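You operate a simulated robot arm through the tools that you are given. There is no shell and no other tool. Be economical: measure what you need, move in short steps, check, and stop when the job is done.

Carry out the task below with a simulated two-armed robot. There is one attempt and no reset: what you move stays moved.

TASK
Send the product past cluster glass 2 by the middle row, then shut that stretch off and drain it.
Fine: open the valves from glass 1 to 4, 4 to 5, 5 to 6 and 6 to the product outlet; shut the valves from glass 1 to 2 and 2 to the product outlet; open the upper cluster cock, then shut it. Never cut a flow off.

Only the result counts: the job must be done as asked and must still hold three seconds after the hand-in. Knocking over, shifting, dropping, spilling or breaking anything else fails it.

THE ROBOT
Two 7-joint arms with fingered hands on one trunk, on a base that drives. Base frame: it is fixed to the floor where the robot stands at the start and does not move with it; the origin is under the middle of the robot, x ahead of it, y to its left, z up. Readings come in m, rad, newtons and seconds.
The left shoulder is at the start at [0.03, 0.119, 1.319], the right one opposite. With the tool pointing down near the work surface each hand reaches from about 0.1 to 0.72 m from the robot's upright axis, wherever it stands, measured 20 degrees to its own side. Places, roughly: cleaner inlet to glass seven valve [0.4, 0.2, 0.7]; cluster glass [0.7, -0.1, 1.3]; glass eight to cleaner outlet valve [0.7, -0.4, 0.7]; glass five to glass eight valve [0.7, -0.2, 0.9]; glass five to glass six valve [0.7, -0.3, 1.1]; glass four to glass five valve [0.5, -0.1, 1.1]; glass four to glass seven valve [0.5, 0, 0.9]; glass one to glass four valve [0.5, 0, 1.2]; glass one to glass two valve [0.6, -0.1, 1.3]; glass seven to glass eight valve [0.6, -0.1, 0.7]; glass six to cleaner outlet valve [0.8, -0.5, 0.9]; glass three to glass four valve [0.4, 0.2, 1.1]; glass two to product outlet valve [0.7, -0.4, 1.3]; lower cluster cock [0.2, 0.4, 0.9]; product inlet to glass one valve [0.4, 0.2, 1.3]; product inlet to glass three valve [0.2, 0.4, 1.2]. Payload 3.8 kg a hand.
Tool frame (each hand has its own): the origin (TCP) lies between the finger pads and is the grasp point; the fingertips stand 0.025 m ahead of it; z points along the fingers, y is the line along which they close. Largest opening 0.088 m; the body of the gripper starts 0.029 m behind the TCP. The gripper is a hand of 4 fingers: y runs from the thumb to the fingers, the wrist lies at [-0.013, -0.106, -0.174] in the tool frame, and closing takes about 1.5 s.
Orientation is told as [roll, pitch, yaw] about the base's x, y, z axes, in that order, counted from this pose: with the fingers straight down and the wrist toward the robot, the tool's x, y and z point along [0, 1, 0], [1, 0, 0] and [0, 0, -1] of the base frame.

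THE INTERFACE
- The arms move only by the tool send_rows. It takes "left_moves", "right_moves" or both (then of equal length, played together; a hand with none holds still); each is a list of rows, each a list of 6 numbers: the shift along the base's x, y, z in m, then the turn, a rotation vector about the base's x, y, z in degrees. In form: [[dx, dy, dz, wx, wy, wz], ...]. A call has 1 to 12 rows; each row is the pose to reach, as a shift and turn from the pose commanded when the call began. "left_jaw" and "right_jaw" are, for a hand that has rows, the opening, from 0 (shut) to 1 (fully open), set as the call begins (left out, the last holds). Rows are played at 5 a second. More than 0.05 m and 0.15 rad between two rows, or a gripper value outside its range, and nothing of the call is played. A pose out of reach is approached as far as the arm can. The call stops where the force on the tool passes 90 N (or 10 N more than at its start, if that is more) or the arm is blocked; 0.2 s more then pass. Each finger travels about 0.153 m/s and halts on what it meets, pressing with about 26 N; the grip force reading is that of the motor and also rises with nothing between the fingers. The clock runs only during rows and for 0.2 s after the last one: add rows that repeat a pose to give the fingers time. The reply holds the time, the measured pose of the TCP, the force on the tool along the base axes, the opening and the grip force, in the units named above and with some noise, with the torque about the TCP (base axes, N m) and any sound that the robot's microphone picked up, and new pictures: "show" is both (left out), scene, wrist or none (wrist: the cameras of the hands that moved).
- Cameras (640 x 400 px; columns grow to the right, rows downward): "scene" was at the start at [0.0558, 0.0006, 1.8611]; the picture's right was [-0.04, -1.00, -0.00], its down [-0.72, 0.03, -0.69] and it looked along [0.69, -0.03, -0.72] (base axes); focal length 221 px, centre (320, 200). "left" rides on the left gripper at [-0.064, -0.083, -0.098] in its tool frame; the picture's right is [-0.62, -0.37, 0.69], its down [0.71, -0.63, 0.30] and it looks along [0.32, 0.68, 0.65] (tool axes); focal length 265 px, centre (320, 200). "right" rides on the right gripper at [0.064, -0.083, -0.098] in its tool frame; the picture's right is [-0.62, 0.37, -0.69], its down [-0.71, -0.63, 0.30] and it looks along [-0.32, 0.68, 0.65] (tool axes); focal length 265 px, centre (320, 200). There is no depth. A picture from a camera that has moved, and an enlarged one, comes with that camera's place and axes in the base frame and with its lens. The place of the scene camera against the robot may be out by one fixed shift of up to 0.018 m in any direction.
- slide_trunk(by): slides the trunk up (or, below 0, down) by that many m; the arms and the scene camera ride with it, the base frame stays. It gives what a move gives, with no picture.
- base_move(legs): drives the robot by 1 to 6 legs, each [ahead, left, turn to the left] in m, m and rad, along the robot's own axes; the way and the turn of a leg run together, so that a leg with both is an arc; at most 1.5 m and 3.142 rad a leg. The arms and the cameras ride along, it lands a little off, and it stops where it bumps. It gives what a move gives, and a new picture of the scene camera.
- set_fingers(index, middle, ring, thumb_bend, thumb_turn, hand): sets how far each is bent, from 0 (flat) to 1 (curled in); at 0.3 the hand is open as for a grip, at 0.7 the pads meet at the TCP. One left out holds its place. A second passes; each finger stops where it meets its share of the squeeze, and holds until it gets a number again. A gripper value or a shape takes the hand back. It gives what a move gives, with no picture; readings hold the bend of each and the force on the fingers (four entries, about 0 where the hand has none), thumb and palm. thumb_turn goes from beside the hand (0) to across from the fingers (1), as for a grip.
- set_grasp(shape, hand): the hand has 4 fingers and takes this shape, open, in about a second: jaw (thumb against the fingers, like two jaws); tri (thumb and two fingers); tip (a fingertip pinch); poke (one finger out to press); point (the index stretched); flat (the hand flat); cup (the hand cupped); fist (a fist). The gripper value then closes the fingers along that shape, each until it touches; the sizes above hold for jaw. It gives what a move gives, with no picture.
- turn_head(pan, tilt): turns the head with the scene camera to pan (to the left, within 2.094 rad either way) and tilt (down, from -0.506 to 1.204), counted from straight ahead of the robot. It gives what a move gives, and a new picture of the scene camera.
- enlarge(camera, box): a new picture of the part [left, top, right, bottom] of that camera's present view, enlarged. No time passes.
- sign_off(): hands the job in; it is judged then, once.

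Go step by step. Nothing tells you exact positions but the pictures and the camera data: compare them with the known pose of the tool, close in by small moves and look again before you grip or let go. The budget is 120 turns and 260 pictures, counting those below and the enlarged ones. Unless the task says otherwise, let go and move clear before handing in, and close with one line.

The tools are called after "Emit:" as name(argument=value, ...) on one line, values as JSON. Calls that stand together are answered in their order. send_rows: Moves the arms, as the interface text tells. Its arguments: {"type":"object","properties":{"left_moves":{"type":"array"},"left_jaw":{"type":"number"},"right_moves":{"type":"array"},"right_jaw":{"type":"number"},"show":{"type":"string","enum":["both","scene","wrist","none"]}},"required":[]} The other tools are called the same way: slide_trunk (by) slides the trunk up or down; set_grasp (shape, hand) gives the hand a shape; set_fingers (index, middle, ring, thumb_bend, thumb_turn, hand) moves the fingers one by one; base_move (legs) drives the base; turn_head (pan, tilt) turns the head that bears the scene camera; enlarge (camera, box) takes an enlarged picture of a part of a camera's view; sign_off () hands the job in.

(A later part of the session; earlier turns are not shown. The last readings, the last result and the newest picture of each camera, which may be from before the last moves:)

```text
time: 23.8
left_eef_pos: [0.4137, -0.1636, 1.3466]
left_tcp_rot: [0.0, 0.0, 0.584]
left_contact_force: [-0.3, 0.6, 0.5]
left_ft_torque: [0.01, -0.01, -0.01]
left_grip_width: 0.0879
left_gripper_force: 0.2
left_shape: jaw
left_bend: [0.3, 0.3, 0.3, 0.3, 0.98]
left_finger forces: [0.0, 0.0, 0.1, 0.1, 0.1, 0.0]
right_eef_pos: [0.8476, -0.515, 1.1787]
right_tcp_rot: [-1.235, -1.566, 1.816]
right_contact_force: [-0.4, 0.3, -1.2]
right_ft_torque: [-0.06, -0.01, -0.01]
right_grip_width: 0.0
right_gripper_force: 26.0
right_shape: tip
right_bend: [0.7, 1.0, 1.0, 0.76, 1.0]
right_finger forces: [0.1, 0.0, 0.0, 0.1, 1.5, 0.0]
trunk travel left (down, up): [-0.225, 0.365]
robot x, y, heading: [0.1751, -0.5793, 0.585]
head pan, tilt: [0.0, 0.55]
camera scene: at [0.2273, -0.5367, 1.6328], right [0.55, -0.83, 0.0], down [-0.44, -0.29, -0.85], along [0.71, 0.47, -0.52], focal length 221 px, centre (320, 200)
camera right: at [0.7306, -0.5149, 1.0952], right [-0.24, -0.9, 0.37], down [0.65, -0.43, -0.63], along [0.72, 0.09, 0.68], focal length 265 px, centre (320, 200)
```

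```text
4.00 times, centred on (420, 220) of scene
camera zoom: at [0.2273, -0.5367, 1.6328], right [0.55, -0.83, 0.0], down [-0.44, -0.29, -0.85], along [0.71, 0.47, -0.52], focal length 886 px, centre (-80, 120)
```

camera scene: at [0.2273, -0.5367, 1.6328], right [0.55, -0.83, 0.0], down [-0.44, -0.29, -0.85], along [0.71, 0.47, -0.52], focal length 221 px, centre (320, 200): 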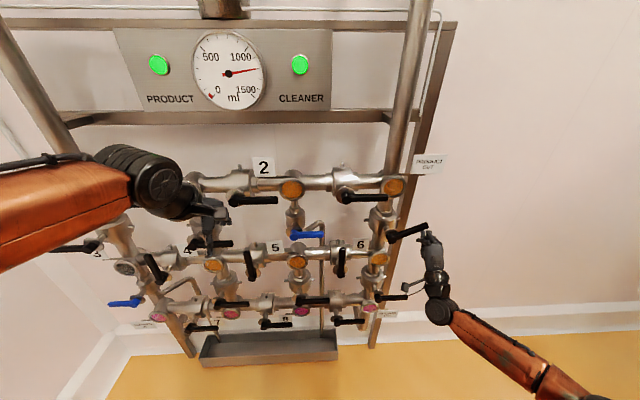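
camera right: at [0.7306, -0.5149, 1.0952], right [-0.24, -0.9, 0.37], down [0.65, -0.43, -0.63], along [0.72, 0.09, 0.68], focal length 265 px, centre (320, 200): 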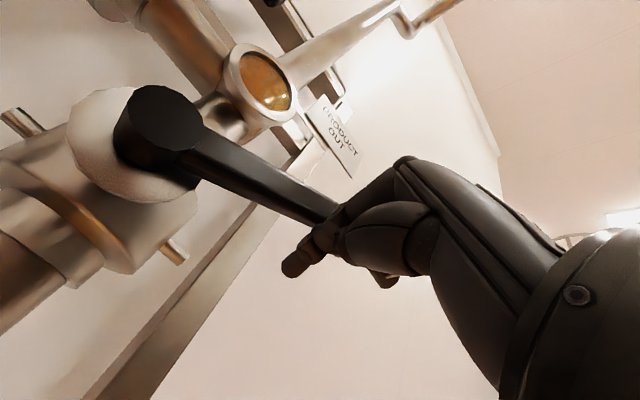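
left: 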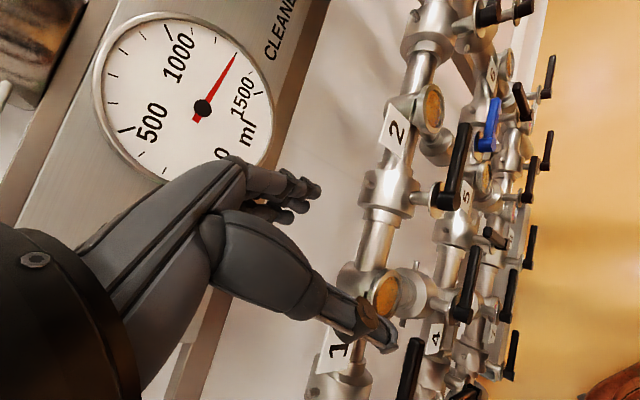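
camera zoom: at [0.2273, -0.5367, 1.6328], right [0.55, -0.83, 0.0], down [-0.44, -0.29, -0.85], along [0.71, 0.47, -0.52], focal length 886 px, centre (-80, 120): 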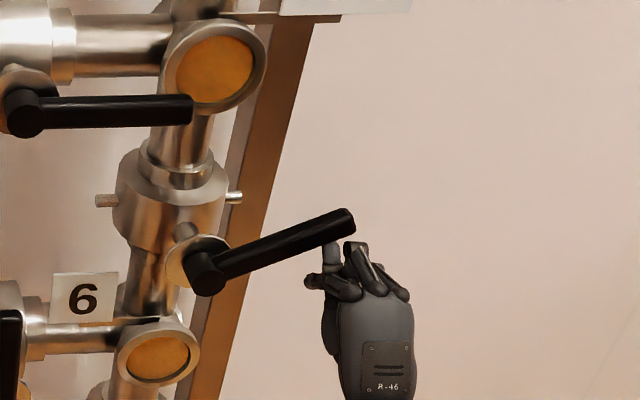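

The lever swings up easily (about 25° so far). I continue the arc to the end stop.

Emit:
send_rows(right_moves=[[-0.002, 0.003, 0.013, 0, 0, 0], [-0.0046, 0.0071, 0.026, 0, 0, 0], [-0.008, 0.013, 0.037, 0, 0, 0], [-0.0123, 0.0189, 0.047, 0, 0, 0], [-0.017, 0.027, 0.056, 0, 0, 0], [-0.0226, 0.0348, 0.063, 0, 0, 0], [-0.0285, 0.044, 0.069, 0, 0, 0], [-0.0346, 0.0532, 0.074, 0, 0, 0], [-0.039, 0.06, 0.076, 0, 0, 0], [-0.0433, 0.0666, 0.078, 0, 0, 0]])

Emit:
enlarge(camera="scene", box=[340, 170, 500, 270])

```text
time: 26.0
left_eef_pos: [0.4151, -0.1698, 1.3475]
left_tcp_rot: [0.004, -0.001, 0.583]
left_contact_force: [-0.1, -0.5, 0.0]
left_ft_torque: [-0.01, -0.02, -0.04]
left_grip_width: 0.0878
left_gripper_force: 0.1
left_shape: jaw
left_bend: [0.3, 0.3, 0.3, 0.3, 0.98]
left_finger forces: [0.0, 0.1, 0.1, 0.0, 0.0, 0.0]
right_eef_pos: [0.8085, -0.4557, 1.2591]
right_tcp_rot: [2.111, -1.568, -1.538]
right_contact_force: [1.9, -22.8, -5.6]
right_ft_torque: [-0.31, -0.1, -0.07]
right_grip_width: 0.0
right_gripper_force: 26.0
right_shape: tip
right_bend: [0.7, 1.0, 1.0, 0.76, 1.0]
right_finger forces: [10.4, 0.0, 0.0, 0.0, 0.0, 0.0]
trunk travel left (down, up): [-0.225, 0.365]
robot x, y, heading: [0.1745, -0.5804, 0.583]
head pan, tilt: [0.0, 0.55]
camera scene: at [0.228, -0.5429, 1.6329], right [0.55, -0.84, 0.0], down [-0.44, -0.28, -0.85], along [0.71, 0.47, -0.52], focal length 221 px, centre (320, 200)
camera right: at [0.6909, -0.4533, 1.1753], right [-0.25, -0.9, 0.37], down [0.64, -0.43, -0.63], along [0.73, 0.08, 0.68], focal length 265 px, centre (320, 200)
```

scene: 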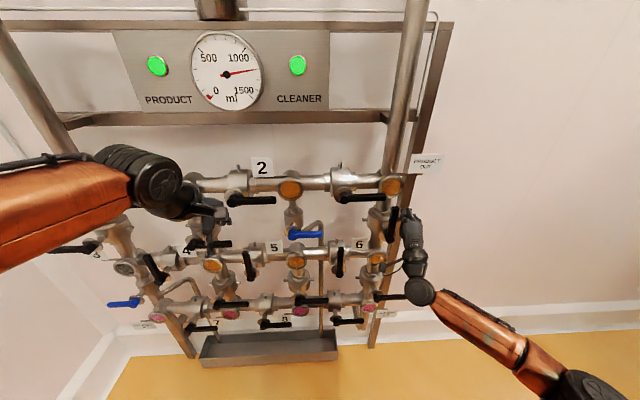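
right: 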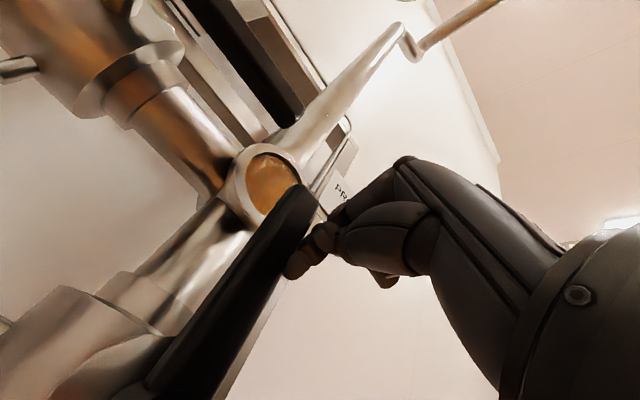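

```text
4.00 times, centred on (420, 220) of scene
camera zoom: at [0.228, -0.5429, 1.6329], right [0.55, -0.84, 0.0], down [-0.44, -0.28, -0.85], along [0.71, 0.47, -0.52], focal length 886 px, centre (-80, 120)
```

zoom: 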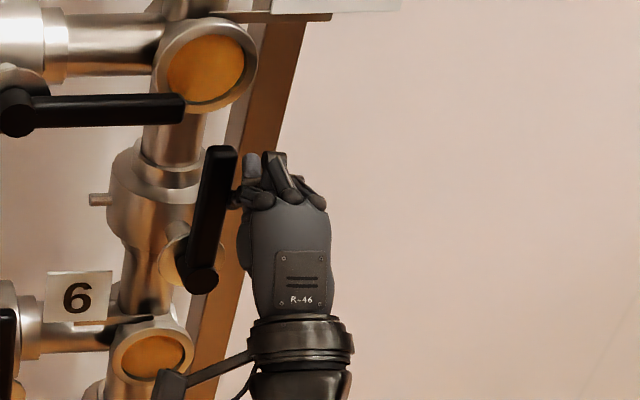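

The 6→outlet lever stands upright at its stop. I withdraw the hand and check the gauge and lever.

Emit:
send_rows(right_moves=[[0.008, -0.013, 0, 0, 0, 0], [0.008, -0.013, 0, 0, 0, 0], [-0.03, -0.038, 0, 0, 0, 0], [-0.068, -0.062, 0, 0, 0, 0], [-0.093, -0.079, 0, 0, 0, 0]], show="none")

Emit:
enlarge(camera="scene", box=[130, 10, 330, 135])

Emit:
enlarge(camera="scene", box=[220, 160, 420, 285])

```text
time: 27.2
left_eef_pos: [0.4126, -0.1648, 1.3474]
left_tcp_rot: [0.0, 0.001, 0.584]
left_contact_force: [-0.7, -0.3, -0.1]
left_ft_torque: [0.0, 0.0, 0.02]
left_grip_width: 0.0877
left_gripper_force: 0.0
left_shape: jaw
left_bend: [0.3, 0.3, 0.3, 0.3, 0.98]
left_finger forces: [0.1, 0.0, 0.0, 0.0, 0.0, 0.1]
right_eef_pos: [0.7136, -0.5261, 1.2594]
right_tcp_rot: [-1.617, -1.567, 2.2]
right_contact_force: [0.4, 0.6, -0.1]
right_ft_torque: [-0.01, 0.0, 0.01]
right_grip_width: 0.0
right_gripper_force: 26.1
right_shape: tip
right_bend: [0.7, 1.0, 1.0, 0.76, 1.0]
right_finger forces: [0.0, 0.0, 0.0, 0.1, 0.0, 0.1]
trunk travel left (down, up): [-0.225, 0.365]
robot x, y, heading: [0.1697, -0.5793, 0.585]
head pan, tilt: [0.0, 0.55]
```

```text
3.20 times, centred on (230, 72) of scene
camera zoom: at [0.2263, -0.5376, 1.6329], right [0.55, -0.83, 0.0], down [-0.44, -0.29, -0.85], along [0.71, 0.47, -0.52], focal length 709 px, centre (608, 608)
```

zoom: 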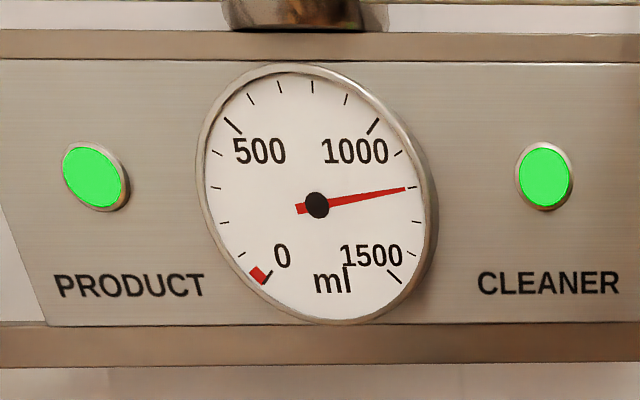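

```text
3.20 times, centred on (320, 222) of scene
camera zoom: at [0.2263, -0.5376, 1.6329], right [0.55, -0.83, 0.0], down [-0.44, -0.29, -0.85], along [0.71, 0.47, -0.52], focal length 709 px, centre (320, 128)
```

zoom: 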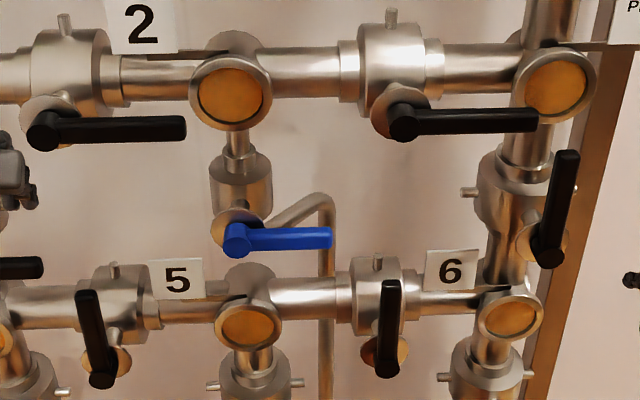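

6→outlet is open. For the two middle levers (up → right) the left hand suits better as its spare fingers lie on the left; I shape it to a pinch and point it at the wall.

Emit:
set_grasp(hand="left", shape="tip")

Emit:
send_rows(left_moves=[[-0.01, -0.006, 0, 4.5, -6.83, 0], [-0.02, -0.012, 0, 9, -13.65, 0], [-0.03, -0.018, 0, 13.5, -20.5, 0], [-0.04, -0.024, 0, 18, -27.3, 0], [-0.05, -0.03, 0, 22.5, -34.1, 0], [-0.05, -0.033, 0, 27, -41, 0], [-0.05, -0.033, 0, 31.5, -47.8, 0], [-0.05, -0.033, 0, 36, -54.6, 0], [-0.05, -0.033, 0, 40.5, -61.4, 0], [-0.05, -0.033, 0, 45, -68.3, 0], [-0.05, -0.033, 0, 49.5, -75.1, 0], [-0.05, -0.033, 0, 49.5, -75.1, 0]], left_jaw=0)

```text
time: 28.1
left_eef_pos: [0.4132, -0.1643, 1.3467]
left_tcp_rot: [0.001, -0.002, 0.586]
left_contact_force: [1.3, 0.1, -0.8]
left_ft_torque: [0.0, 0.02, 0.0]
left_grip_width: 0.0878
left_gripper_force: 0.0
left_shape: tip
left_bend: [0.3, 0.98, 0.99, 0.3, 0.98]
left_finger forces: [0.0, 0.0, 0.0, 0.1, 0.1, 0.0]
right_eef_pos: [0.714, -0.5259, 1.2592]
right_tcp_rot: [-1.33, -1.568, 1.908]
right_contact_force: [1.0, 0.5, -0.1]
right_ft_torque: [-0.01, -0.01, 0.02]
right_grip_width: 0.0
right_gripper_force: 25.6
right_shape: tip
right_bend: [0.7, 1.0, 1.0, 0.76, 1.0]
right_finger forces: [0.0, 0.0, 0.0, 0.0, 0.0, 0.0]
trunk travel left (down, up): [-0.225, 0.365]
robot x, y, heading: [0.173, -0.5775, 0.586]
head pan, tilt: [0.0, 0.55]
```

```text
time: 30.7
left_eef_pos: [0.4095, -0.1441, 1.3525]
left_tcp_rot: [-2.631, -1.571, -3.067]
left_contact_force: [0.6, -0.3, -0.7]
left_ft_torque: [-0.03, 0.0, 0.04]
left_grip_width: 0.0
left_gripper_force: 26.2
left_shape: tip
left_bend: [0.7, 1.0, 1.0, 0.77, 1.0]
left_finger forces: [0.1, 0.0, 0.0, 0.0, 0.1, 0.1]
left hand out of reach, approached as far as the arm can: row 6, 7, 8, 9, 10, 11, 12
right_eef_pos: [0.7142, -0.5276, 1.26]
right_tcp_rot: [-1.529, -1.566, 2.111]
right_contact_force: [0.3, -0.4, 0.1]
right_ft_torque: [-0.01, 0.02, -0.01]
right_grip_width: 0.0001
right_gripper_force: 25.9
right_shape: tip
right_bend: [0.7, 1.0, 1.0, 0.76, 1.0]
right_finger forces: [0.1, 0.0, 0.1, 0.1, 0.1, 0.0]
trunk travel left (down, up): [-0.225, 0.365]
robot x, y, heading: [0.1732, -0.5775, 0.584]
head pan, tilt: [0.0, 0.55]
camera scene: at [0.2267, -0.5384, 1.6329], right [0.55, -0.83, 0.0], down [-0.44, -0.29, -0.85], along [0.71, 0.47, -0.52], focal length 221 px, centre (320, 200)
camera left: at [0.3649, -0.2516, 1.2689], right [0.92, -0.14, -0.37], down [-0.14, 0.76, -0.63], along [0.37, 0.63, 0.68], focal length 265 px, centre (320, 200)
```

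scene: 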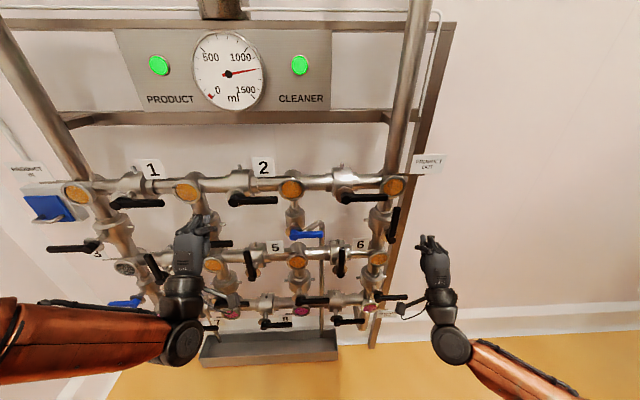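
left: 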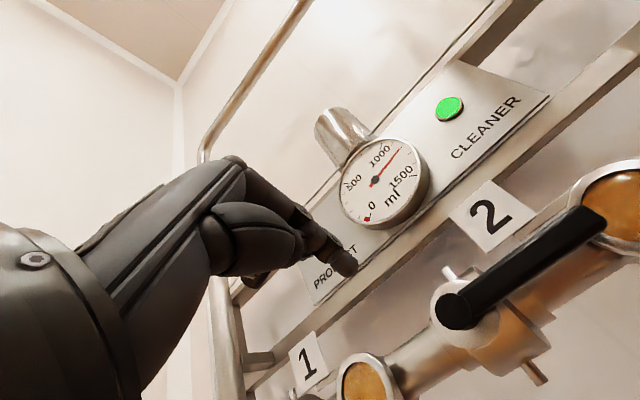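

The left hand now points at the wall too. I lower it to just in front of, and left of, the 4→5 lever, then look before inserting.

Emit:
send_rows(left_moves=[[-0.005, 0.007, -0.045, 0, 0, 0], [-0.01, 0.014, -0.09, 0, 0, 0], [-0.015, 0.022, -0.135, 0, 0, 0], [-0.02, 0.03, -0.18, 0, 0, 0], [-0.025, 0.038, -0.225, 0, 0, 0], [-0.03, 0.045, -0.27, 0, 0, 0], [-0.01, 0.063, -0.293, 0, 0, 0], [0.031, 0.09, -0.293, 0, 0, 0], [0.031, 0.09, -0.293, 0, 0, 0]])

Emit:
enlarge(camera="scene", box=[160, 190, 320, 290])

```text
time: 32.7
left_eef_pos: [0.4438, -0.0527, 1.064]
left_tcp_rot: [-1.242, -1.568, 1.825]
left_contact_force: [-0.8, 0.8, 0.2]
left_ft_torque: [0.0, -0.02, 0.02]
left_grip_width: 0.0002
left_gripper_force: 25.8
left_shape: tip
left_bend: [0.7, 1.0, 1.0, 0.77, 1.0]
left_finger forces: [0.1, 0.1, 0.1, 0.0, 0.0, 0.0]
right_eef_pos: [0.7131, -0.5262, 1.2605]
right_tcp_rot: [-1.446, -1.567, 2.028]
right_contact_force: [-0.6, -0.5, 0.2]
right_ft_torque: [0.01, 0.02, -0.01]
right_grip_width: 0.0
right_gripper_force: 26.2
right_shape: tip
right_bend: [0.7, 1.0, 1.0, 0.76, 1.0]
right_finger forces: [0.0, 0.0, 0.0, 0.0, 0.0, 0.1]
trunk travel left (down, up): [-0.225, 0.365]
robot x, y, heading: [0.1744, -0.5777, 0.586]
head pan, tilt: [0.0, 0.55]
camera scene: at [0.2263, -0.5369, 1.6329], right [0.55, -0.83, 0.0], down [-0.44, -0.29, -0.85], along [0.71, 0.47, -0.52], focal length 221 px, centre (320, 200)
camera left: at [0.3997, -0.1604, 0.9801], right [0.92, -0.14, -0.37], down [-0.14, 0.76, -0.63], along [0.37, 0.63, 0.68], focal length 265 px, centre (320, 200)
```

scene: 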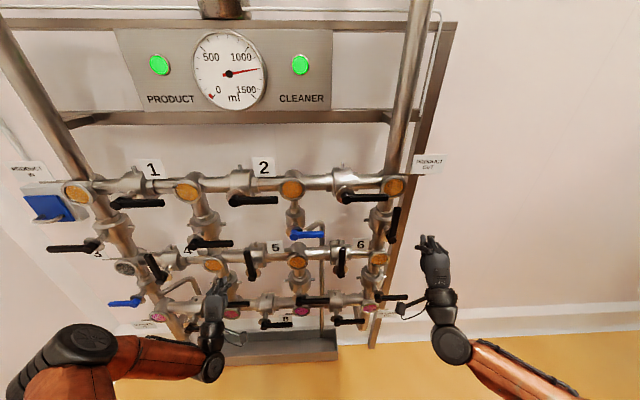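
left: 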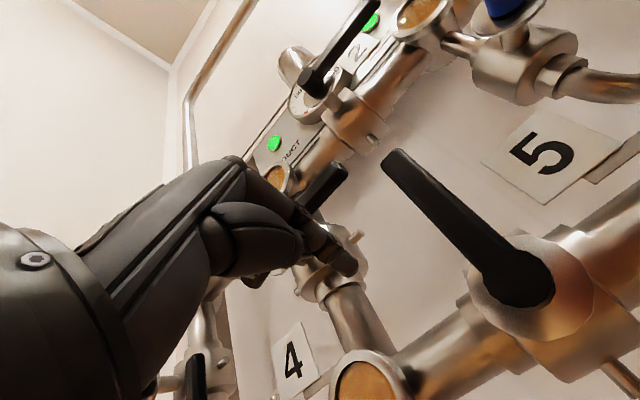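

```text
4.00 times, centred on (240, 240) of scene
camera zoom: at [0.2263, -0.5369, 1.6329], right [0.55, -0.83, 0.0], down [-0.44, -0.29, -0.85], along [0.71, 0.47, -0.52], focal length 886 px, centre (640, 40)
```

zoom: 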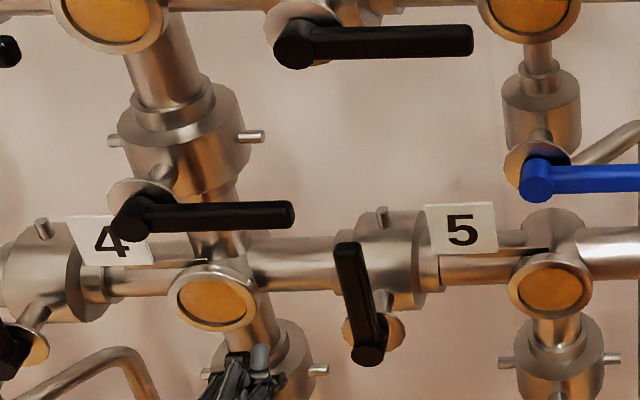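

From the wrist view the 4→5 lever hub is at s≈0.343, z≈1.01, plane depth ≈0.42. I insert the peg on its left side and start pushing right.

Emit:
send_rows(left_moves=[[0.03, 0.019, 0.003, 0, 0, 0], [0.059, 0.038, 0.006, 0, 0, 0], [0.066, 0.027, 0.009, 0, 0, 0], [0.0737, 0.0154, 0.011, 0, 0, 0], [0.0785, 0.008, 0.014, 0, 0, 0], [0.0835, 0.0003, 0.017, 0, 0, 0], [0.0885, -0.0075, 0.017, 0, 0, 0], [0.0936, -0.0152, 0.017, 0, 0, 0]])

Emit:
enlarge(camera="scene", box=[160, 190, 320, 290])

```text
time: 34.5
left_eef_pos: [0.536, -0.0644, 1.0774]
left_tcp_rot: [-1.329, -1.568, 1.913]
left_contact_force: [0.1, 0.7, 0.9]
left_ft_torque: [0.05, -0.02, 0.05]
left_grip_width: 0.0
left_gripper_force: 26.6
left_shape: tip
left_bend: [0.7, 1.0, 1.0, 0.77, 1.0]
left_finger forces: [0.9, 0.0, 0.0, 0.0, 0.0, 0.0]
right_eef_pos: [0.7151, -0.5264, 1.2609]
right_tcp_rot: [-1.28, -1.567, 1.863]
right_contact_force: [0.5, -0.5, 0.4]
right_ft_torque: [0.0, 0.04, 0.02]
right_grip_width: 0.0
right_gripper_force: 25.9
right_shape: tip
right_bend: [0.7, 1.0, 1.0, 0.76, 1.0]
right_finger forces: [0.0, 0.0, 0.1, 0.0, 0.0, 0.0]
trunk travel left (down, up): [-0.225, 0.365]
robot x, y, heading: [0.175, -0.5796, 0.584]
head pan, tilt: [0.0, 0.55]
camera scene: at [0.2272, -0.5364, 1.6328], right [0.55, -0.83, 0.0], down [-0.44, -0.29, -0.85], along [0.71, 0.47, -0.52], focal length 221 px, centre (320, 200)
camera left: at [0.4913, -0.1728, 0.9936], right [0.92, -0.14, -0.37], down [-0.14, 0.76, -0.63], along [0.37, 0.63, 0.68], focal length 265 px, centre (320, 200)
```

scene: 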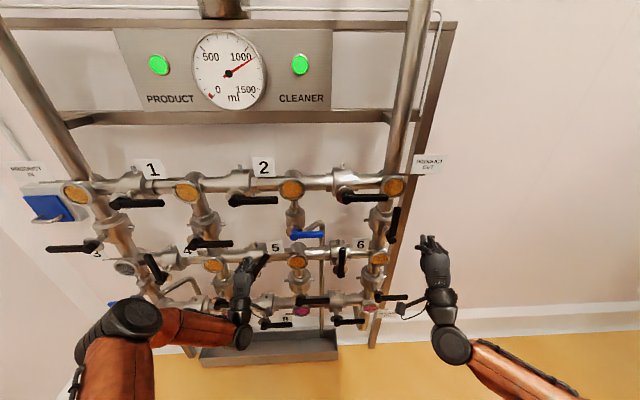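
left: 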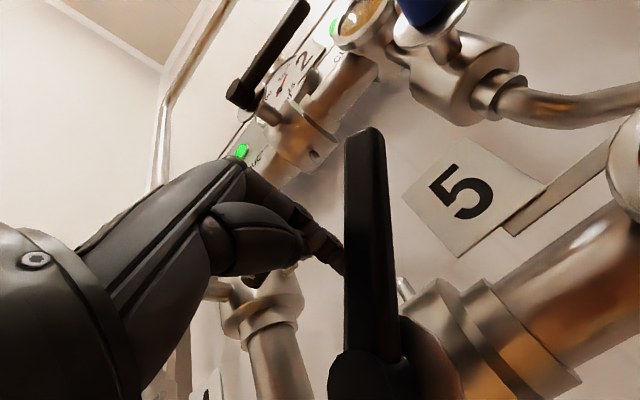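

```text
4.00 times, centred on (240, 240) of scene
camera zoom: at [0.2272, -0.5364, 1.6328], right [0.55, -0.83, 0.0], down [-0.44, -0.29, -0.85], along [0.71, 0.47, -0.52], focal length 886 px, centre (640, 40)
```

zoom: 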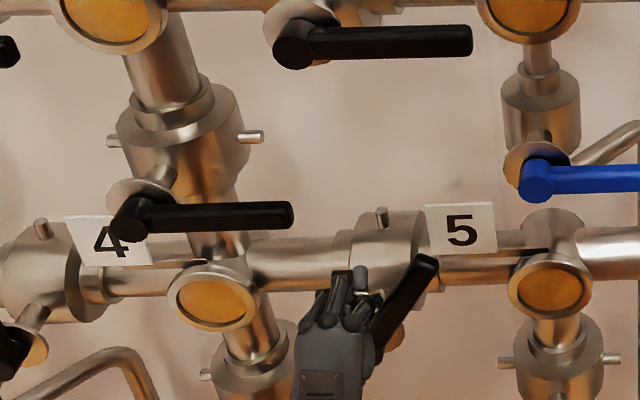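

The lever is following (about 35° turned). I continue the arc to the horizontal stop.

Emit:
send_rows(left_moves=[[0.005, -0.008, -0.002, 0, 0, 0], [0.01, -0.0155, -0.004, 0, 0, 0], [0.015, -0.0225, -0.008, 0, 0, 0], [0.019, -0.0293, -0.013, 0, 0, 0], [0.023, -0.035, -0.019, 0, 0, 0], [0.0264, -0.0406, -0.025, 0, 0, 0], [0.0295, -0.045, -0.033, 0, 0, 0], [0.0319, -0.049, -0.041, 0, 0, 0], [0.034, -0.0524, -0.05, 0, 0, 0], [0.034, -0.0524, -0.053, 0, 0, 0]])

Emit:
enlarge(camera="scene", box=[160, 190, 320, 290])

```text
time: 36.7
left_eef_pos: [0.5658, -0.118, 1.0312]
left_tcp_rot: [-2.849, -1.556, -2.848]
left_contact_force: [-12.1, 2.7, 35.8]
left_ft_torque: [0.21, -0.37, 0.12]
left_grip_width: 0.0
left_gripper_force: 26.2
left_shape: tip
left_bend: [0.7, 1.0, 1.0, 0.77, 1.0]
left_finger forces: [40.2, 0.0, 0.0, 0.0, 0.1, 0.0]
right_eef_pos: [0.7099, -0.5284, 1.2624]
right_tcp_rot: [-2.254, -1.566, 2.836]
right_contact_force: [-0.5, -0.5, 0.4]
right_ft_torque: [0.02, -0.01, 0.0]
right_grip_width: 0.0001
right_gripper_force: 26.1
right_shape: tip
right_bend: [0.7, 1.0, 1.0, 0.76, 1.0]
right_finger forces: [0.0, 0.0, 0.0, 0.1, 0.0, 0.1]
trunk travel left (down, up): [-0.225, 0.365]
robot x, y, heading: [0.1779, -0.5816, 0.591]
head pan, tilt: [0.0, 0.55]
camera scene: at [0.2217, -0.5397, 1.6334], right [0.55, -0.83, 0.0], down [-0.43, -0.29, -0.85], along [0.71, 0.47, -0.52], focal length 221 px, centre (320, 200)
camera left: at [0.5235, -0.2249, 0.9466], right [0.93, -0.13, -0.35], down [-0.13, 0.77, -0.63], along [0.35, 0.63, 0.69], focal length 265 px, centre (320, 200)
```

scene: 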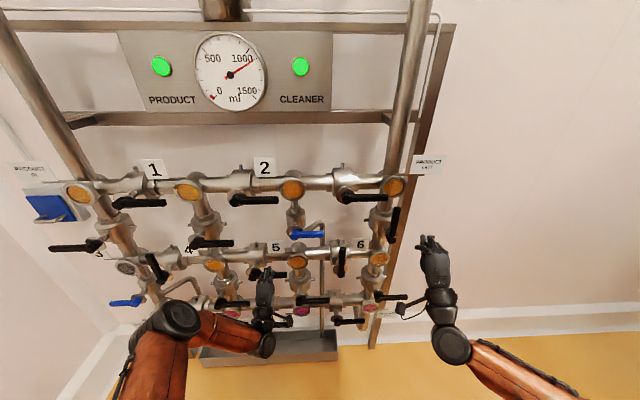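
left: 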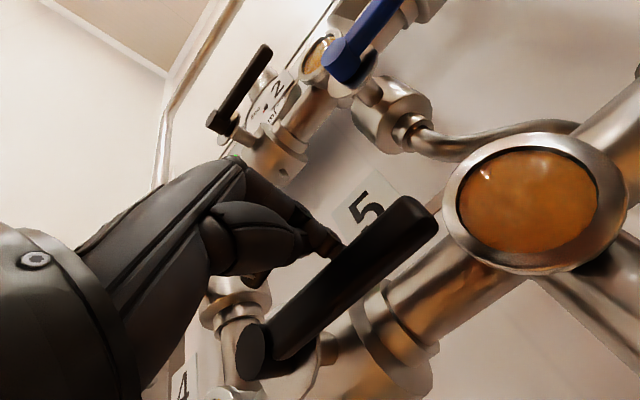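

```text
4.00 times, centred on (240, 240) of scene
camera zoom: at [0.2217, -0.5397, 1.6334], right [0.55, -0.83, 0.0], down [-0.43, -0.29, -0.85], along [0.71, 0.47, -0.52], focal length 886 px, centre (640, 40)
```

zoom: 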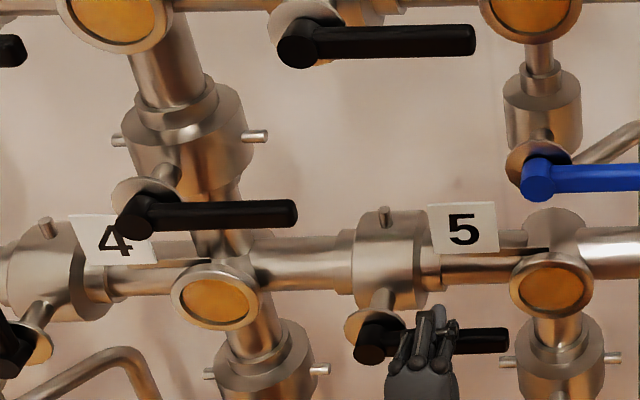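

4→5 is open at its stop. I retract the left hand and drive right to serve 5→6 with it.

Emit:
send_rows(left_moves=[[0, 0, 0.02, 0, 0, 0], [-0.035, -0.023, 0.025, 0, 0, 0], [-0.07, -0.046, 0.025, 0, 0, 0], [-0.1, -0.065, 0.025, 0, 0, 0]], show="none")

Emit:
base_move(legs=[[0, -0.22, 0]])

```text
time: 37.7
left_eef_pos: [0.4677, -0.1844, 1.0506]
left_tcp_rot: [-0.999, -1.57, 1.579]
left_contact_force: [-0.7, -0.9, 0.3]
left_ft_torque: [0.01, -0.01, -0.01]
left_grip_width: 0.0
left_gripper_force: 26.0
left_shape: tip
left_bend: [0.7, 1.0, 1.0, 0.76, 1.0]
left_finger forces: [0.0, 0.1, 0.1, 0.1, 0.0, 0.0]
right_eef_pos: [0.7139, -0.5269, 1.2596]
right_tcp_rot: [-1.482, -1.568, 2.063]
right_contact_force: [0.8, 0.0, -0.4]
right_ft_torque: [-0.01, 0.0, -0.01]
right_grip_width: 0.0
right_gripper_force: 26.2
right_shape: tip
right_bend: [0.7, 1.0, 1.0, 0.76, 1.0]
right_finger forces: [0.0, 0.0, 0.0, 0.0, 0.0, 0.0]
trunk travel left (down, up): [-0.225, 0.365]
robot x, y, heading: [0.1708, -0.578, 0.584]
head pan, tilt: [0.0, 0.55]
```

```text
time: 39.4
left_eef_pos: [0.5875, -0.3612, 1.0495]
left_tcp_rot: [-0.532, -1.57, 1.118]
left_contact_force: [-0.1, -1.2, 0.5]
left_ft_torque: [0.02, -0.01, 0.02]
left_grip_width: 0.0
left_gripper_force: 26.1
left_shape: tip
left_bend: [0.7, 1.0, 1.0, 0.76, 1.0]
left_finger forces: [0.1, 0.0, 0.1, 0.1, 0.0, 0.0]
right_eef_pos: [0.8358, -0.7056, 1.2607]
right_tcp_rot: [-1.159, -1.569, 1.748]
right_contact_force: [-0.6, 0.5, 0.5]
right_ft_torque: [0.01, 0.0, -0.03]
right_grip_width: 0.0001
right_gripper_force: 26.0
right_shape: tip
right_bend: [0.7, 1.0, 1.0, 0.76, 1.0]
right_finger forces: [0.0, 0.0, 0.1, 0.0, 0.0, 0.0]
trunk travel left (down, up): [-0.225, 0.365]
robot x, y, heading: [0.2883, -0.7647, 0.594]
head pan, tilt: [0.0, 0.55]
camera scene: at [0.348, -0.7183, 1.6328], right [0.56, -0.83, 0.0], down [-0.44, -0.29, -0.85], along [0.71, 0.47, -0.52], focal length 221 px, centre (320, 200)
```

scene: 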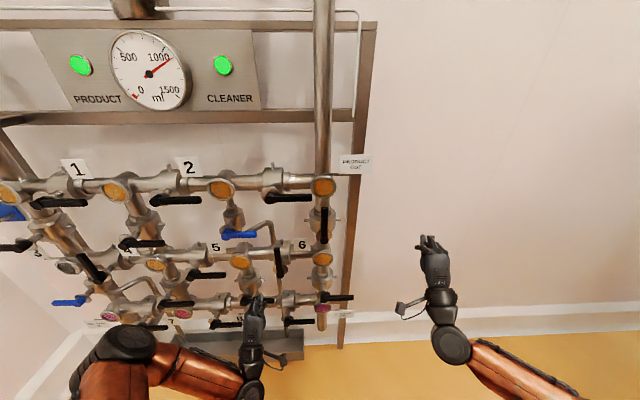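

I position the left peg in front, to the left of the 5→6 lever.

Emit:
send_rows(left_moves=[[0.0, 0.01, 0.01, 0, 0, 0], [0.012, 0.028, 0.02, 0, 0, 0], [0.025, 0.044, 0.02, 0, 0, 0], [0.025, 0.044, 0.02, 0, 0, 0]])

Emit:
enlarge(camera="scene", box=[200, 190, 360, 290])

```text
time: 40.4
left_eef_pos: [0.6111, -0.3184, 1.0685]
left_tcp_rot: [-1.24, -1.569, 1.829]
left_contact_force: [-0.1, 0.1, -0.6]
left_ft_torque: [0.04, -0.02, 0.0]
left_grip_width: 0.0001
left_gripper_force: 25.9
left_shape: tip
left_bend: [0.7, 1.0, 1.0, 0.76, 1.0]
left_finger forces: [0.0, 0.0, 0.1, 0.0, 0.1, 0.0]
right_eef_pos: [0.834, -0.7039, 1.2598]
right_tcp_rot: [-1.311, -1.566, 1.9]
right_contact_force: [-0.1, -0.3, 0.7]
right_ft_torque: [0.0, -0.01, 0.0]
right_grip_width: 0.0
right_gripper_force: 26.1
right_shape: tip
right_bend: [0.7, 1.0, 1.0, 0.76, 1.0]
right_finger forces: [0.0, 0.0, 0.1, 0.0, 0.0, 0.1]
trunk travel left (down, up): [-0.225, 0.365]
robot x, y, heading: [0.2916, -0.7632, 0.592]
head pan, tilt: [0.0, 0.55]
camera scene: at [0.3469, -0.717, 1.6328], right [0.56, -0.83, 0.0], down [-0.43, -0.29, -0.85], along [0.71, 0.47, -0.52], focal length 221 px, centre (320, 200)
camera left: at [0.5662, -0.4266, 0.9849], right [0.92, -0.13, -0.37], down [-0.14, 0.76, -0.63], along [0.36, 0.63, 0.68], focal length 265 px, centre (320, 200)
```

scene: 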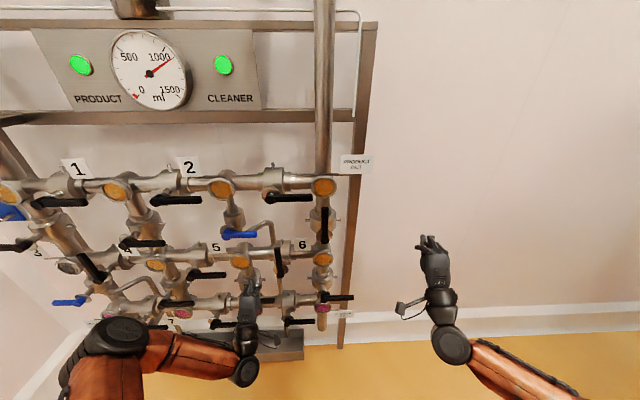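
left: 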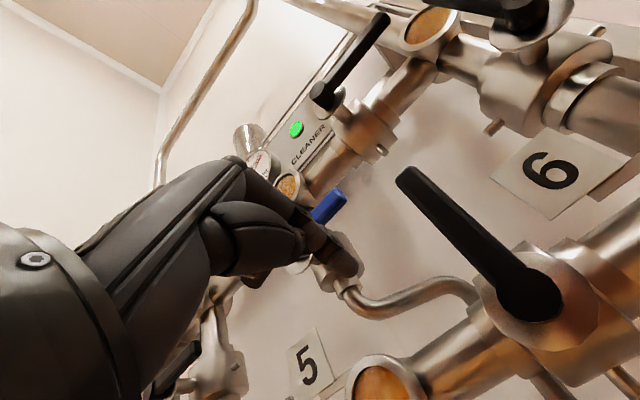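

```text
4.00 times, centred on (280, 240) of scene
camera zoom: at [0.3469, -0.717, 1.6328], right [0.56, -0.83, 0.0], down [-0.43, -0.29, -0.85], along [0.71, 0.47, -0.52], focal length 886 px, centre (480, 40)
```

zoom: 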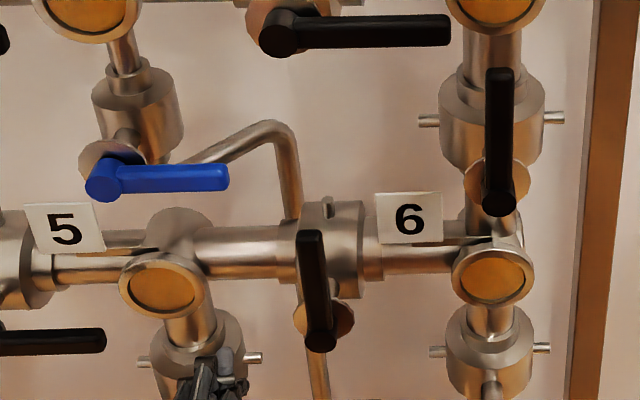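

Geometry matches the previous valve (hub s≈0.654, z≈1.01). I play the same insert-and-arc in one go.

Emit:
send_rows(left_moves=[[0.031, 0.02, 0.003, 0, 0, 0], [0.0616, 0.04, 0.005, 0, 0, 0], [0.0747, 0.0199, 0.0065, 0, 0, 0], [0.0845, 0.0048, 0.0125, 0, 0, 0], [0.0946, -0.0107, 0.013, 0, 0, 0], [0.1047, -0.0262, 0.0085, 0, 0, 0], [0.109, -0.033, 0.005, 0, 0, 0], [0.1135, -0.0399, 0, 0, 0, 0], [0.1175, -0.046, -0.006, 0, 0, 0], [0.121, -0.0513, -0.0125, 0, 0, 0], [0.1265, -0.0597, -0.0285, 0, 0, 0], [0.128, -0.0622, -0.037, 0, 0, 0]])

Emit:
enlarge(camera="scene", box=[200, 190, 360, 290])

```text
time: 43.0
left_eef_pos: [0.7393, -0.3795, 1.0329]
left_tcp_rot: [-0.565, -1.567, 1.153]
left_contact_force: [-2.4, -2.1, 1.0]
left_ft_torque: [-0.01, 0.02, -0.01]
left_grip_width: 0.0
left_gripper_force: 26.5
left_shape: tip
left_bend: [0.7, 1.0, 1.0, 0.76, 1.0]
left_finger forces: [4.0, 0.0, 0.0, 0.1, 0.0, 0.0]
right_eef_pos: [0.8336, -0.7041, 1.2598]
right_tcp_rot: [-1.254, -1.568, 1.841]
right_contact_force: [0.7, -0.5, -0.4]
right_ft_torque: [0.02, -0.02, -0.01]
right_grip_width: 0.0
right_gripper_force: 25.8
right_shape: tip
right_bend: [0.7, 1.0, 1.0, 0.76, 1.0]
right_finger forces: [0.0, 0.0, 0.0, 0.0, 0.1, 0.1]
trunk travel left (down, up): [-0.225, 0.365]
robot x, y, heading: [0.2922, -0.7608, 0.592]
head pan, tilt: [0.0, 0.55]
camera scene: at [0.3471, -0.7168, 1.6328], right [0.56, -0.83, 0.0], down [-0.43, -0.29, -0.85], along [0.71, 0.47, -0.52], focal length 221 px, centre (320, 200)
camera left: at [0.6952, -0.4877, 0.9492], right [0.92, -0.13, -0.37], down [-0.14, 0.76, -0.63], along [0.37, 0.63, 0.68], focal length 265 px, centre (320, 200)
```

scene: 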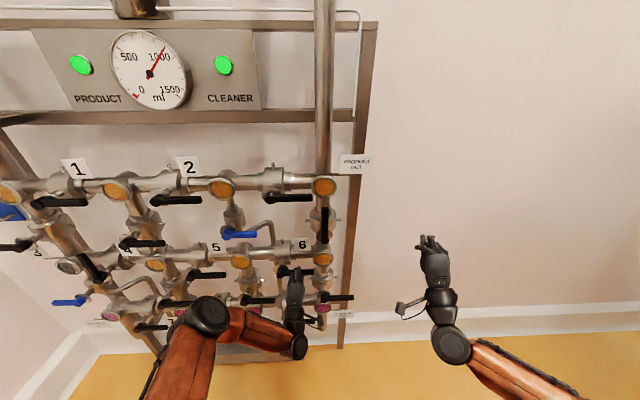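
left: 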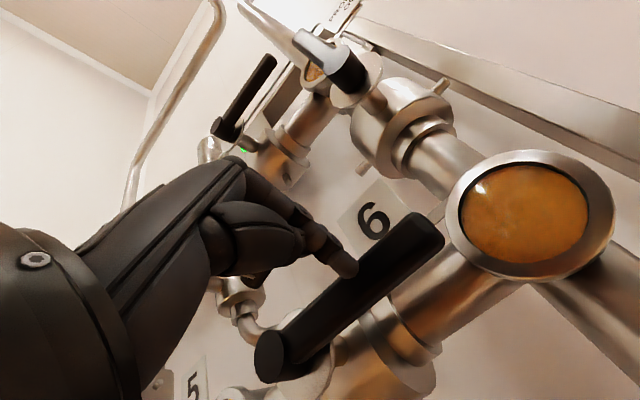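

```text
4.00 times, centred on (280, 240) of scene
camera zoom: at [0.3471, -0.7168, 1.6328], right [0.56, -0.83, 0.0], down [-0.43, -0.29, -0.85], along [0.71, 0.47, -0.52], focal length 886 px, centre (480, 40)
```

zoom: 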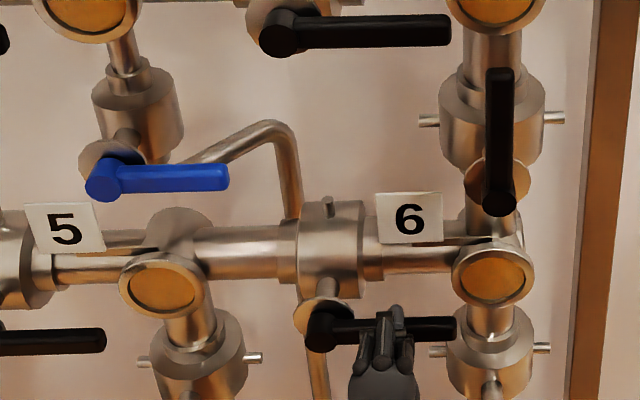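

5→6 is about horizontal; I press 12 mm more to be sure of the stop, then retract.

Emit:
send_rows(left_moves=[[0, 0, -0.006, 0, 0, 0], [0, 0, -0.013, 0, 0, 0], [0, 0, -0.013, 0, 0, 0]], show="none")

Emit:
send_rows(left_moves=[[0, 0, 0.023, 0, 0, 0], [-0.035, -0.023, 0.03, 0, 0, 0], [-0.07, -0.046, 0.03, 0, 0, 0], [-0.1, -0.065, 0.03, 0, 0, 0]], show="scene")

Emit:
enlarge(camera="scene", box=[60, 10, 260, 135])

```text
time: 43.8
left_eef_pos: [0.7403, -0.3805, 1.0211]
left_tcp_rot: [-1.477, -1.568, 2.067]
left_contact_force: [-2.8, -1.7, 1.3]
left_ft_torque: [-0.07, 0.04, -0.03]
left_grip_width: 0.0002
left_gripper_force: 26.0
left_shape: tip
left_bend: [0.7, 1.0, 1.0, 0.76, 1.0]
left_finger forces: [3.5, 0.0, 0.0, 0.0, 0.1, 0.0]
right_eef_pos: [0.833, -0.7034, 1.2609]
right_tcp_rot: [-1.439, -1.568, 2.027]
right_contact_force: [0.6, 0.1, 0.5]
right_ft_torque: [0.01, -0.02, 0.02]
right_grip_width: 0.0
right_gripper_force: 25.9
right_shape: tip
right_bend: [0.7, 1.0, 1.0, 0.76, 1.0]
right_finger forces: [0.0, 0.0, 0.0, 0.0, 0.1, 0.1]
trunk travel left (down, up): [-0.225, 0.365]
robot x, y, heading: [0.2912, -0.7612, 0.589]
head pan, tilt: [0.0, 0.55]
```

```text
time: 44.8
left_eef_pos: [0.6392, -0.4456, 1.0524]
left_tcp_rot: [-1.711, -1.57, 2.298]
left_contact_force: [0.1, -0.1, 0.6]
left_ft_torque: [0.02, -0.02, -0.02]
left_grip_width: 0.0
left_gripper_force: 25.4
left_shape: tip
left_bend: [0.7, 1.0, 1.0, 0.76, 1.0]
left_finger forces: [0.1, 0.0, 0.0, 0.1, 0.0, 0.0]
right_eef_pos: [0.8337, -0.7034, 1.2599]
right_tcp_rot: [-1.438, -1.567, 2.022]
right_contact_force: [-0.3, 0.7, 0.2]
right_ft_torque: [0.0, -0.02, 0.01]
right_grip_width: 0.0001
right_gripper_force: 26.4
right_shape: tip
right_bend: [0.7, 1.0, 1.0, 0.76, 1.0]
right_finger forces: [0.0, 0.0, 0.0, 0.1, 0.0, 0.1]
trunk travel left (down, up): [-0.225, 0.365]
robot x, y, heading: [0.2953, -0.76, 0.589]
head pan, tilt: [0.0, 0.55]
camera scene: at [0.3463, -0.717, 1.6329], right [0.56, -0.83, 0.0], down [-0.43, -0.29, -0.85], along [0.71, 0.47, -0.52], focal length 221 px, centre (320, 200)
```

scene: 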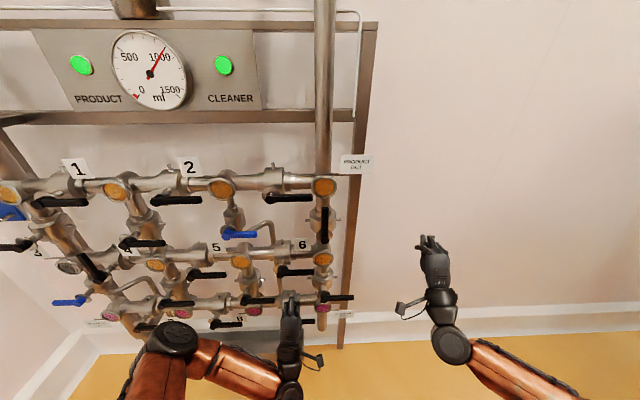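

```text
3.20 times, centred on (160, 72) of scene
camera zoom: at [0.3463, -0.717, 1.6329], right [0.56, -0.83, 0.0], down [-0.43, -0.29, -0.85], along [0.71, 0.47, -0.52], focal length 709 px, centre (832, 608)
```

zoom: 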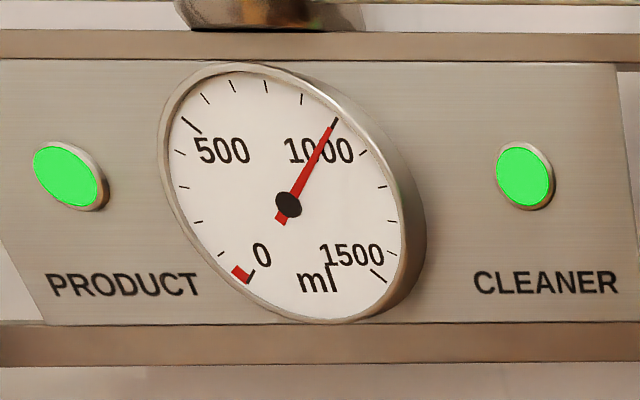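

The gauge steps down about 100 ml per valve opened. I check the 5→6 lever angle closely.

Emit:
enlarge(camera="scene", box=[180, 200, 340, 300])

```text
4.00 times, centred on (260, 250) of scene
camera zoom: at [0.3463, -0.717, 1.6329], right [0.56, -0.83, 0.0], down [-0.43, -0.29, -0.85], along [0.71, 0.47, -0.52], focal length 886 px, centre (560, 0)
```

zoom: 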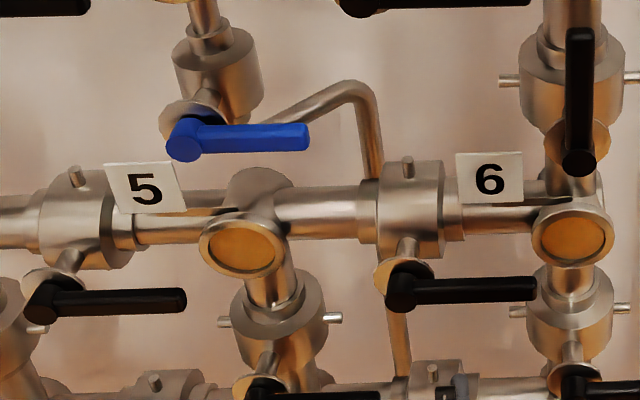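

All three downstream valves are open. Now I drive left so the right hand can raise the 1→4 lever.

Emit:
base_move(legs=[[0, 0.6, 0]])

```text
time: 48.3
left_eef_pos: [0.3016, 0.0722, 1.0526]
left_tcp_rot: [-1.145, -1.569, 1.715]
left_contact_force: [0.2, 0.7, 0.6]
left_ft_torque: [-0.01, -0.02, 0.0]
left_grip_width: 0.0001
left_gripper_force: 25.8
left_shape: tip
left_bend: [0.7, 1.0, 1.0, 0.76, 1.0]
left_finger forces: [0.0, 0.1, 0.0, 0.1, 0.1, 0.0]
right_eef_pos: [0.4904, -0.1886, 1.2607]
right_tcp_rot: [-1.336, -1.568, 1.903]
right_contact_force: [0.1, 0.1, 0.1]
right_ft_torque: [0.02, -0.02, -0.04]
right_grip_width: 0.0001
right_gripper_force: 26.1
right_shape: tip
right_bend: [0.7, 1.0, 1.0, 0.76, 1.0]
right_finger forces: [0.0, 0.1, 0.0, 0.0, 0.0, 0.1]
trunk travel left (down, up): [-0.225, 0.365]
robot x, y, heading: [-0.0508, -0.2342, 0.569]
head pan, tilt: [0.0, 0.55]
camera scene: at [0.0035, -0.193, 1.6328], right [0.54, -0.84, 0.0], down [-0.44, -0.28, -0.85], along [0.72, 0.46, -0.52], focal length 221 px, centre (320, 200)
```

scene: 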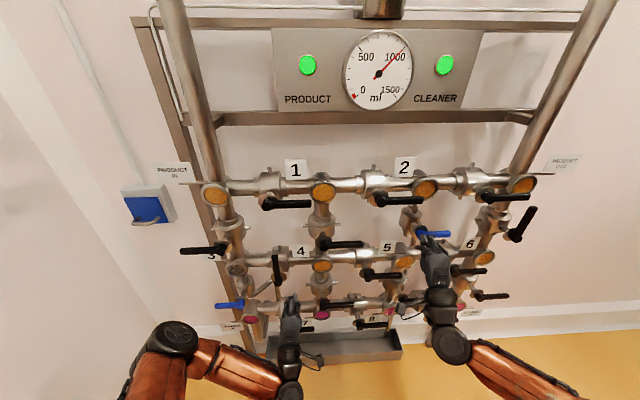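

The 1→4 lever: hub about s 0.19, z 1.15, tip s≈0.315. I bring the right peg below and in front of it.

Emit:
send_rows(right_moves=[[-0.015, 0.024, -0.03, 0, 0, 0], [-0.03, 0.047, -0.06, 0, 0, 0], [-0.045, 0.07, -0.09, 0, 0, 0], [-0.06, 0.094, -0.12, 0, 0, 0], [-0.076, 0.117, -0.15, 0, 0, 0], [-0.06, 0.128, -0.17, 0, 0, 0], [-0.0495, 0.1347, -0.17, 0, 0, 0], [-0.0495, 0.1347, -0.17, 0, 0, 0]])

Emit:
enlarge(camera="scene", box=[260, 180, 420, 280])

```text
time: 50.1
left_eef_pos: [0.3022, 0.0729, 1.0517]
left_tcp_rot: [-1.036, -1.569, 1.603]
left_contact_force: [0.0, -0.6, -0.2]
left_ft_torque: [-0.01, 0.04, 0.01]
left_grip_width: 0.0
left_gripper_force: 25.9
left_shape: tip
left_bend: [0.7, 1.0, 1.0, 0.76, 1.0]
left_finger forces: [0.0, 0.0, 0.1, 0.1, 0.0, 0.0]
right_eef_pos: [0.447, -0.0791, 1.1019]
right_tcp_rot: [-1.211, -1.567, 1.782]
right_contact_force: [-0.2, 1.3, 0.5]
right_ft_torque: [0.0, 0.01, -0.04]
right_grip_width: 0.0
right_gripper_force: 27.0
right_shape: tip
right_bend: [0.7, 1.0, 1.0, 0.76, 1.0]
right_finger forces: [0.1, 0.0, 0.0, 0.1, 0.1, 0.1]
right hand out of reach, approached as far as the arm can: row 5, 6, 7, 8
trunk travel left (down, up): [-0.225, 0.365]
robot x, y, heading: [-0.0483, -0.2347, 0.569]
head pan, tilt: [0.0, 0.55]
camera scene: at [0.004, -0.194, 1.6328], right [0.54, -0.84, 0.0], down [-0.44, -0.28, -0.85], along [0.72, 0.46, -0.52], focal length 221 px, centre (320, 200)
camera right: at [0.3281, -0.0756, 1.0191], right [-0.25, -0.89, 0.37], down [0.64, -0.44, -0.63], along [0.72, 0.08, 0.68], focal length 265 px, centre (320, 200)
```

scene: 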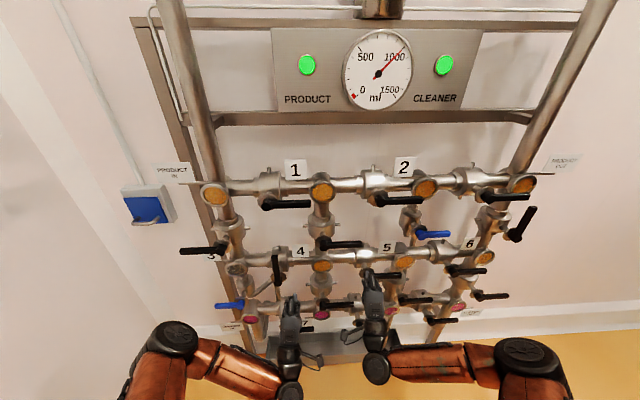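
right: 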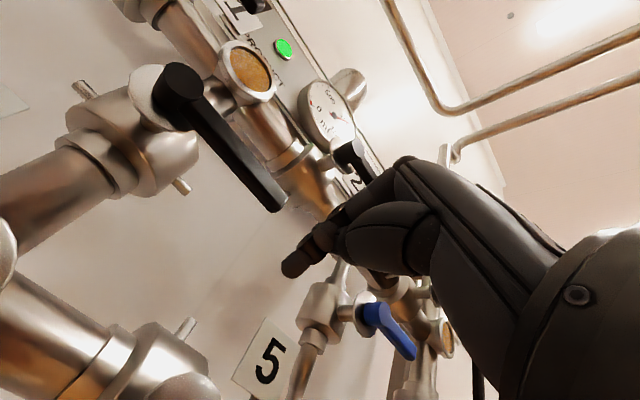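

```text
4.00 times, centred on (340, 230) of scene
camera zoom: at [0.004, -0.194, 1.6328], right [0.54, -0.84, 0.0], down [-0.44, -0.28, -0.85], along [0.72, 0.46, -0.52], focal length 886 px, centre (240, 80)
```

zoom: 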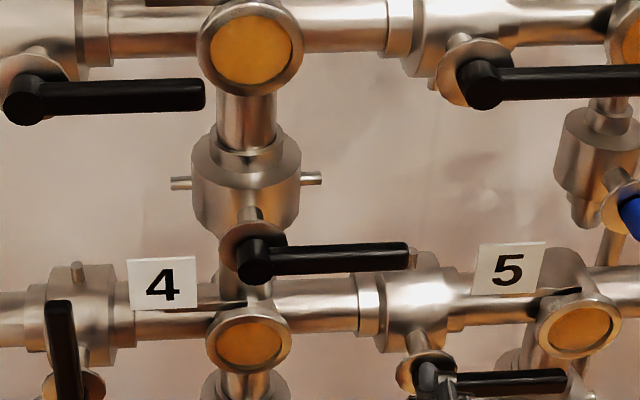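

The arm is cramped there; I shift the base another 0.15 m left.

Emit:
base_move(legs=[[0, 0.15, 0]])

```text
time: 51.4
left_eef_pos: [0.2189, 0.2009, 1.0517]
left_tcp_rot: [-1.251, -1.568, 1.822]
left_contact_force: [-0.4, 0.3, 0.5]
left_ft_torque: [-0.03, -0.05, -0.01]
left_grip_width: 0.0002
left_gripper_force: 26.6
left_shape: tip
left_bend: [0.7, 1.0, 1.0, 0.76, 1.0]
left_finger forces: [0.0, 0.0, 0.0, 0.0, 0.0, 0.0]
right_eef_pos: [0.3649, 0.05, 1.1015]
right_tcp_rot: [-1.286, -1.566, 1.856]
right_contact_force: [0.8, 0.1, -0.2]
right_ft_torque: [-0.01, -0.01, 0.0]
right_grip_width: 0.0
right_gripper_force: 26.6
right_shape: tip
right_bend: [0.7, 1.0, 1.0, 0.76, 1.0]
right_finger forces: [0.0, 0.0, 0.1, 0.0, 0.0, 0.0]
trunk travel left (down, up): [-0.225, 0.365]
robot x, y, heading: [-0.1315, -0.1079, 0.57]
head pan, tilt: [0.0, 0.55]
camera scene: at [-0.0783, -0.0657, 1.6328], right [0.54, -0.84, 0.0], down [-0.44, -0.28, -0.85], along [0.72, 0.46, -0.52], focal length 221 px, centre (320, 200)
```

scene: 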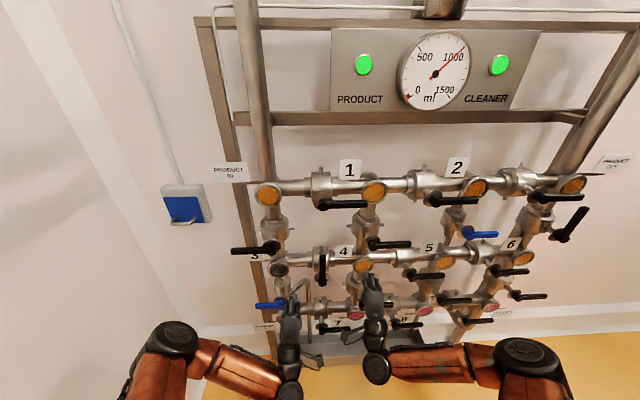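

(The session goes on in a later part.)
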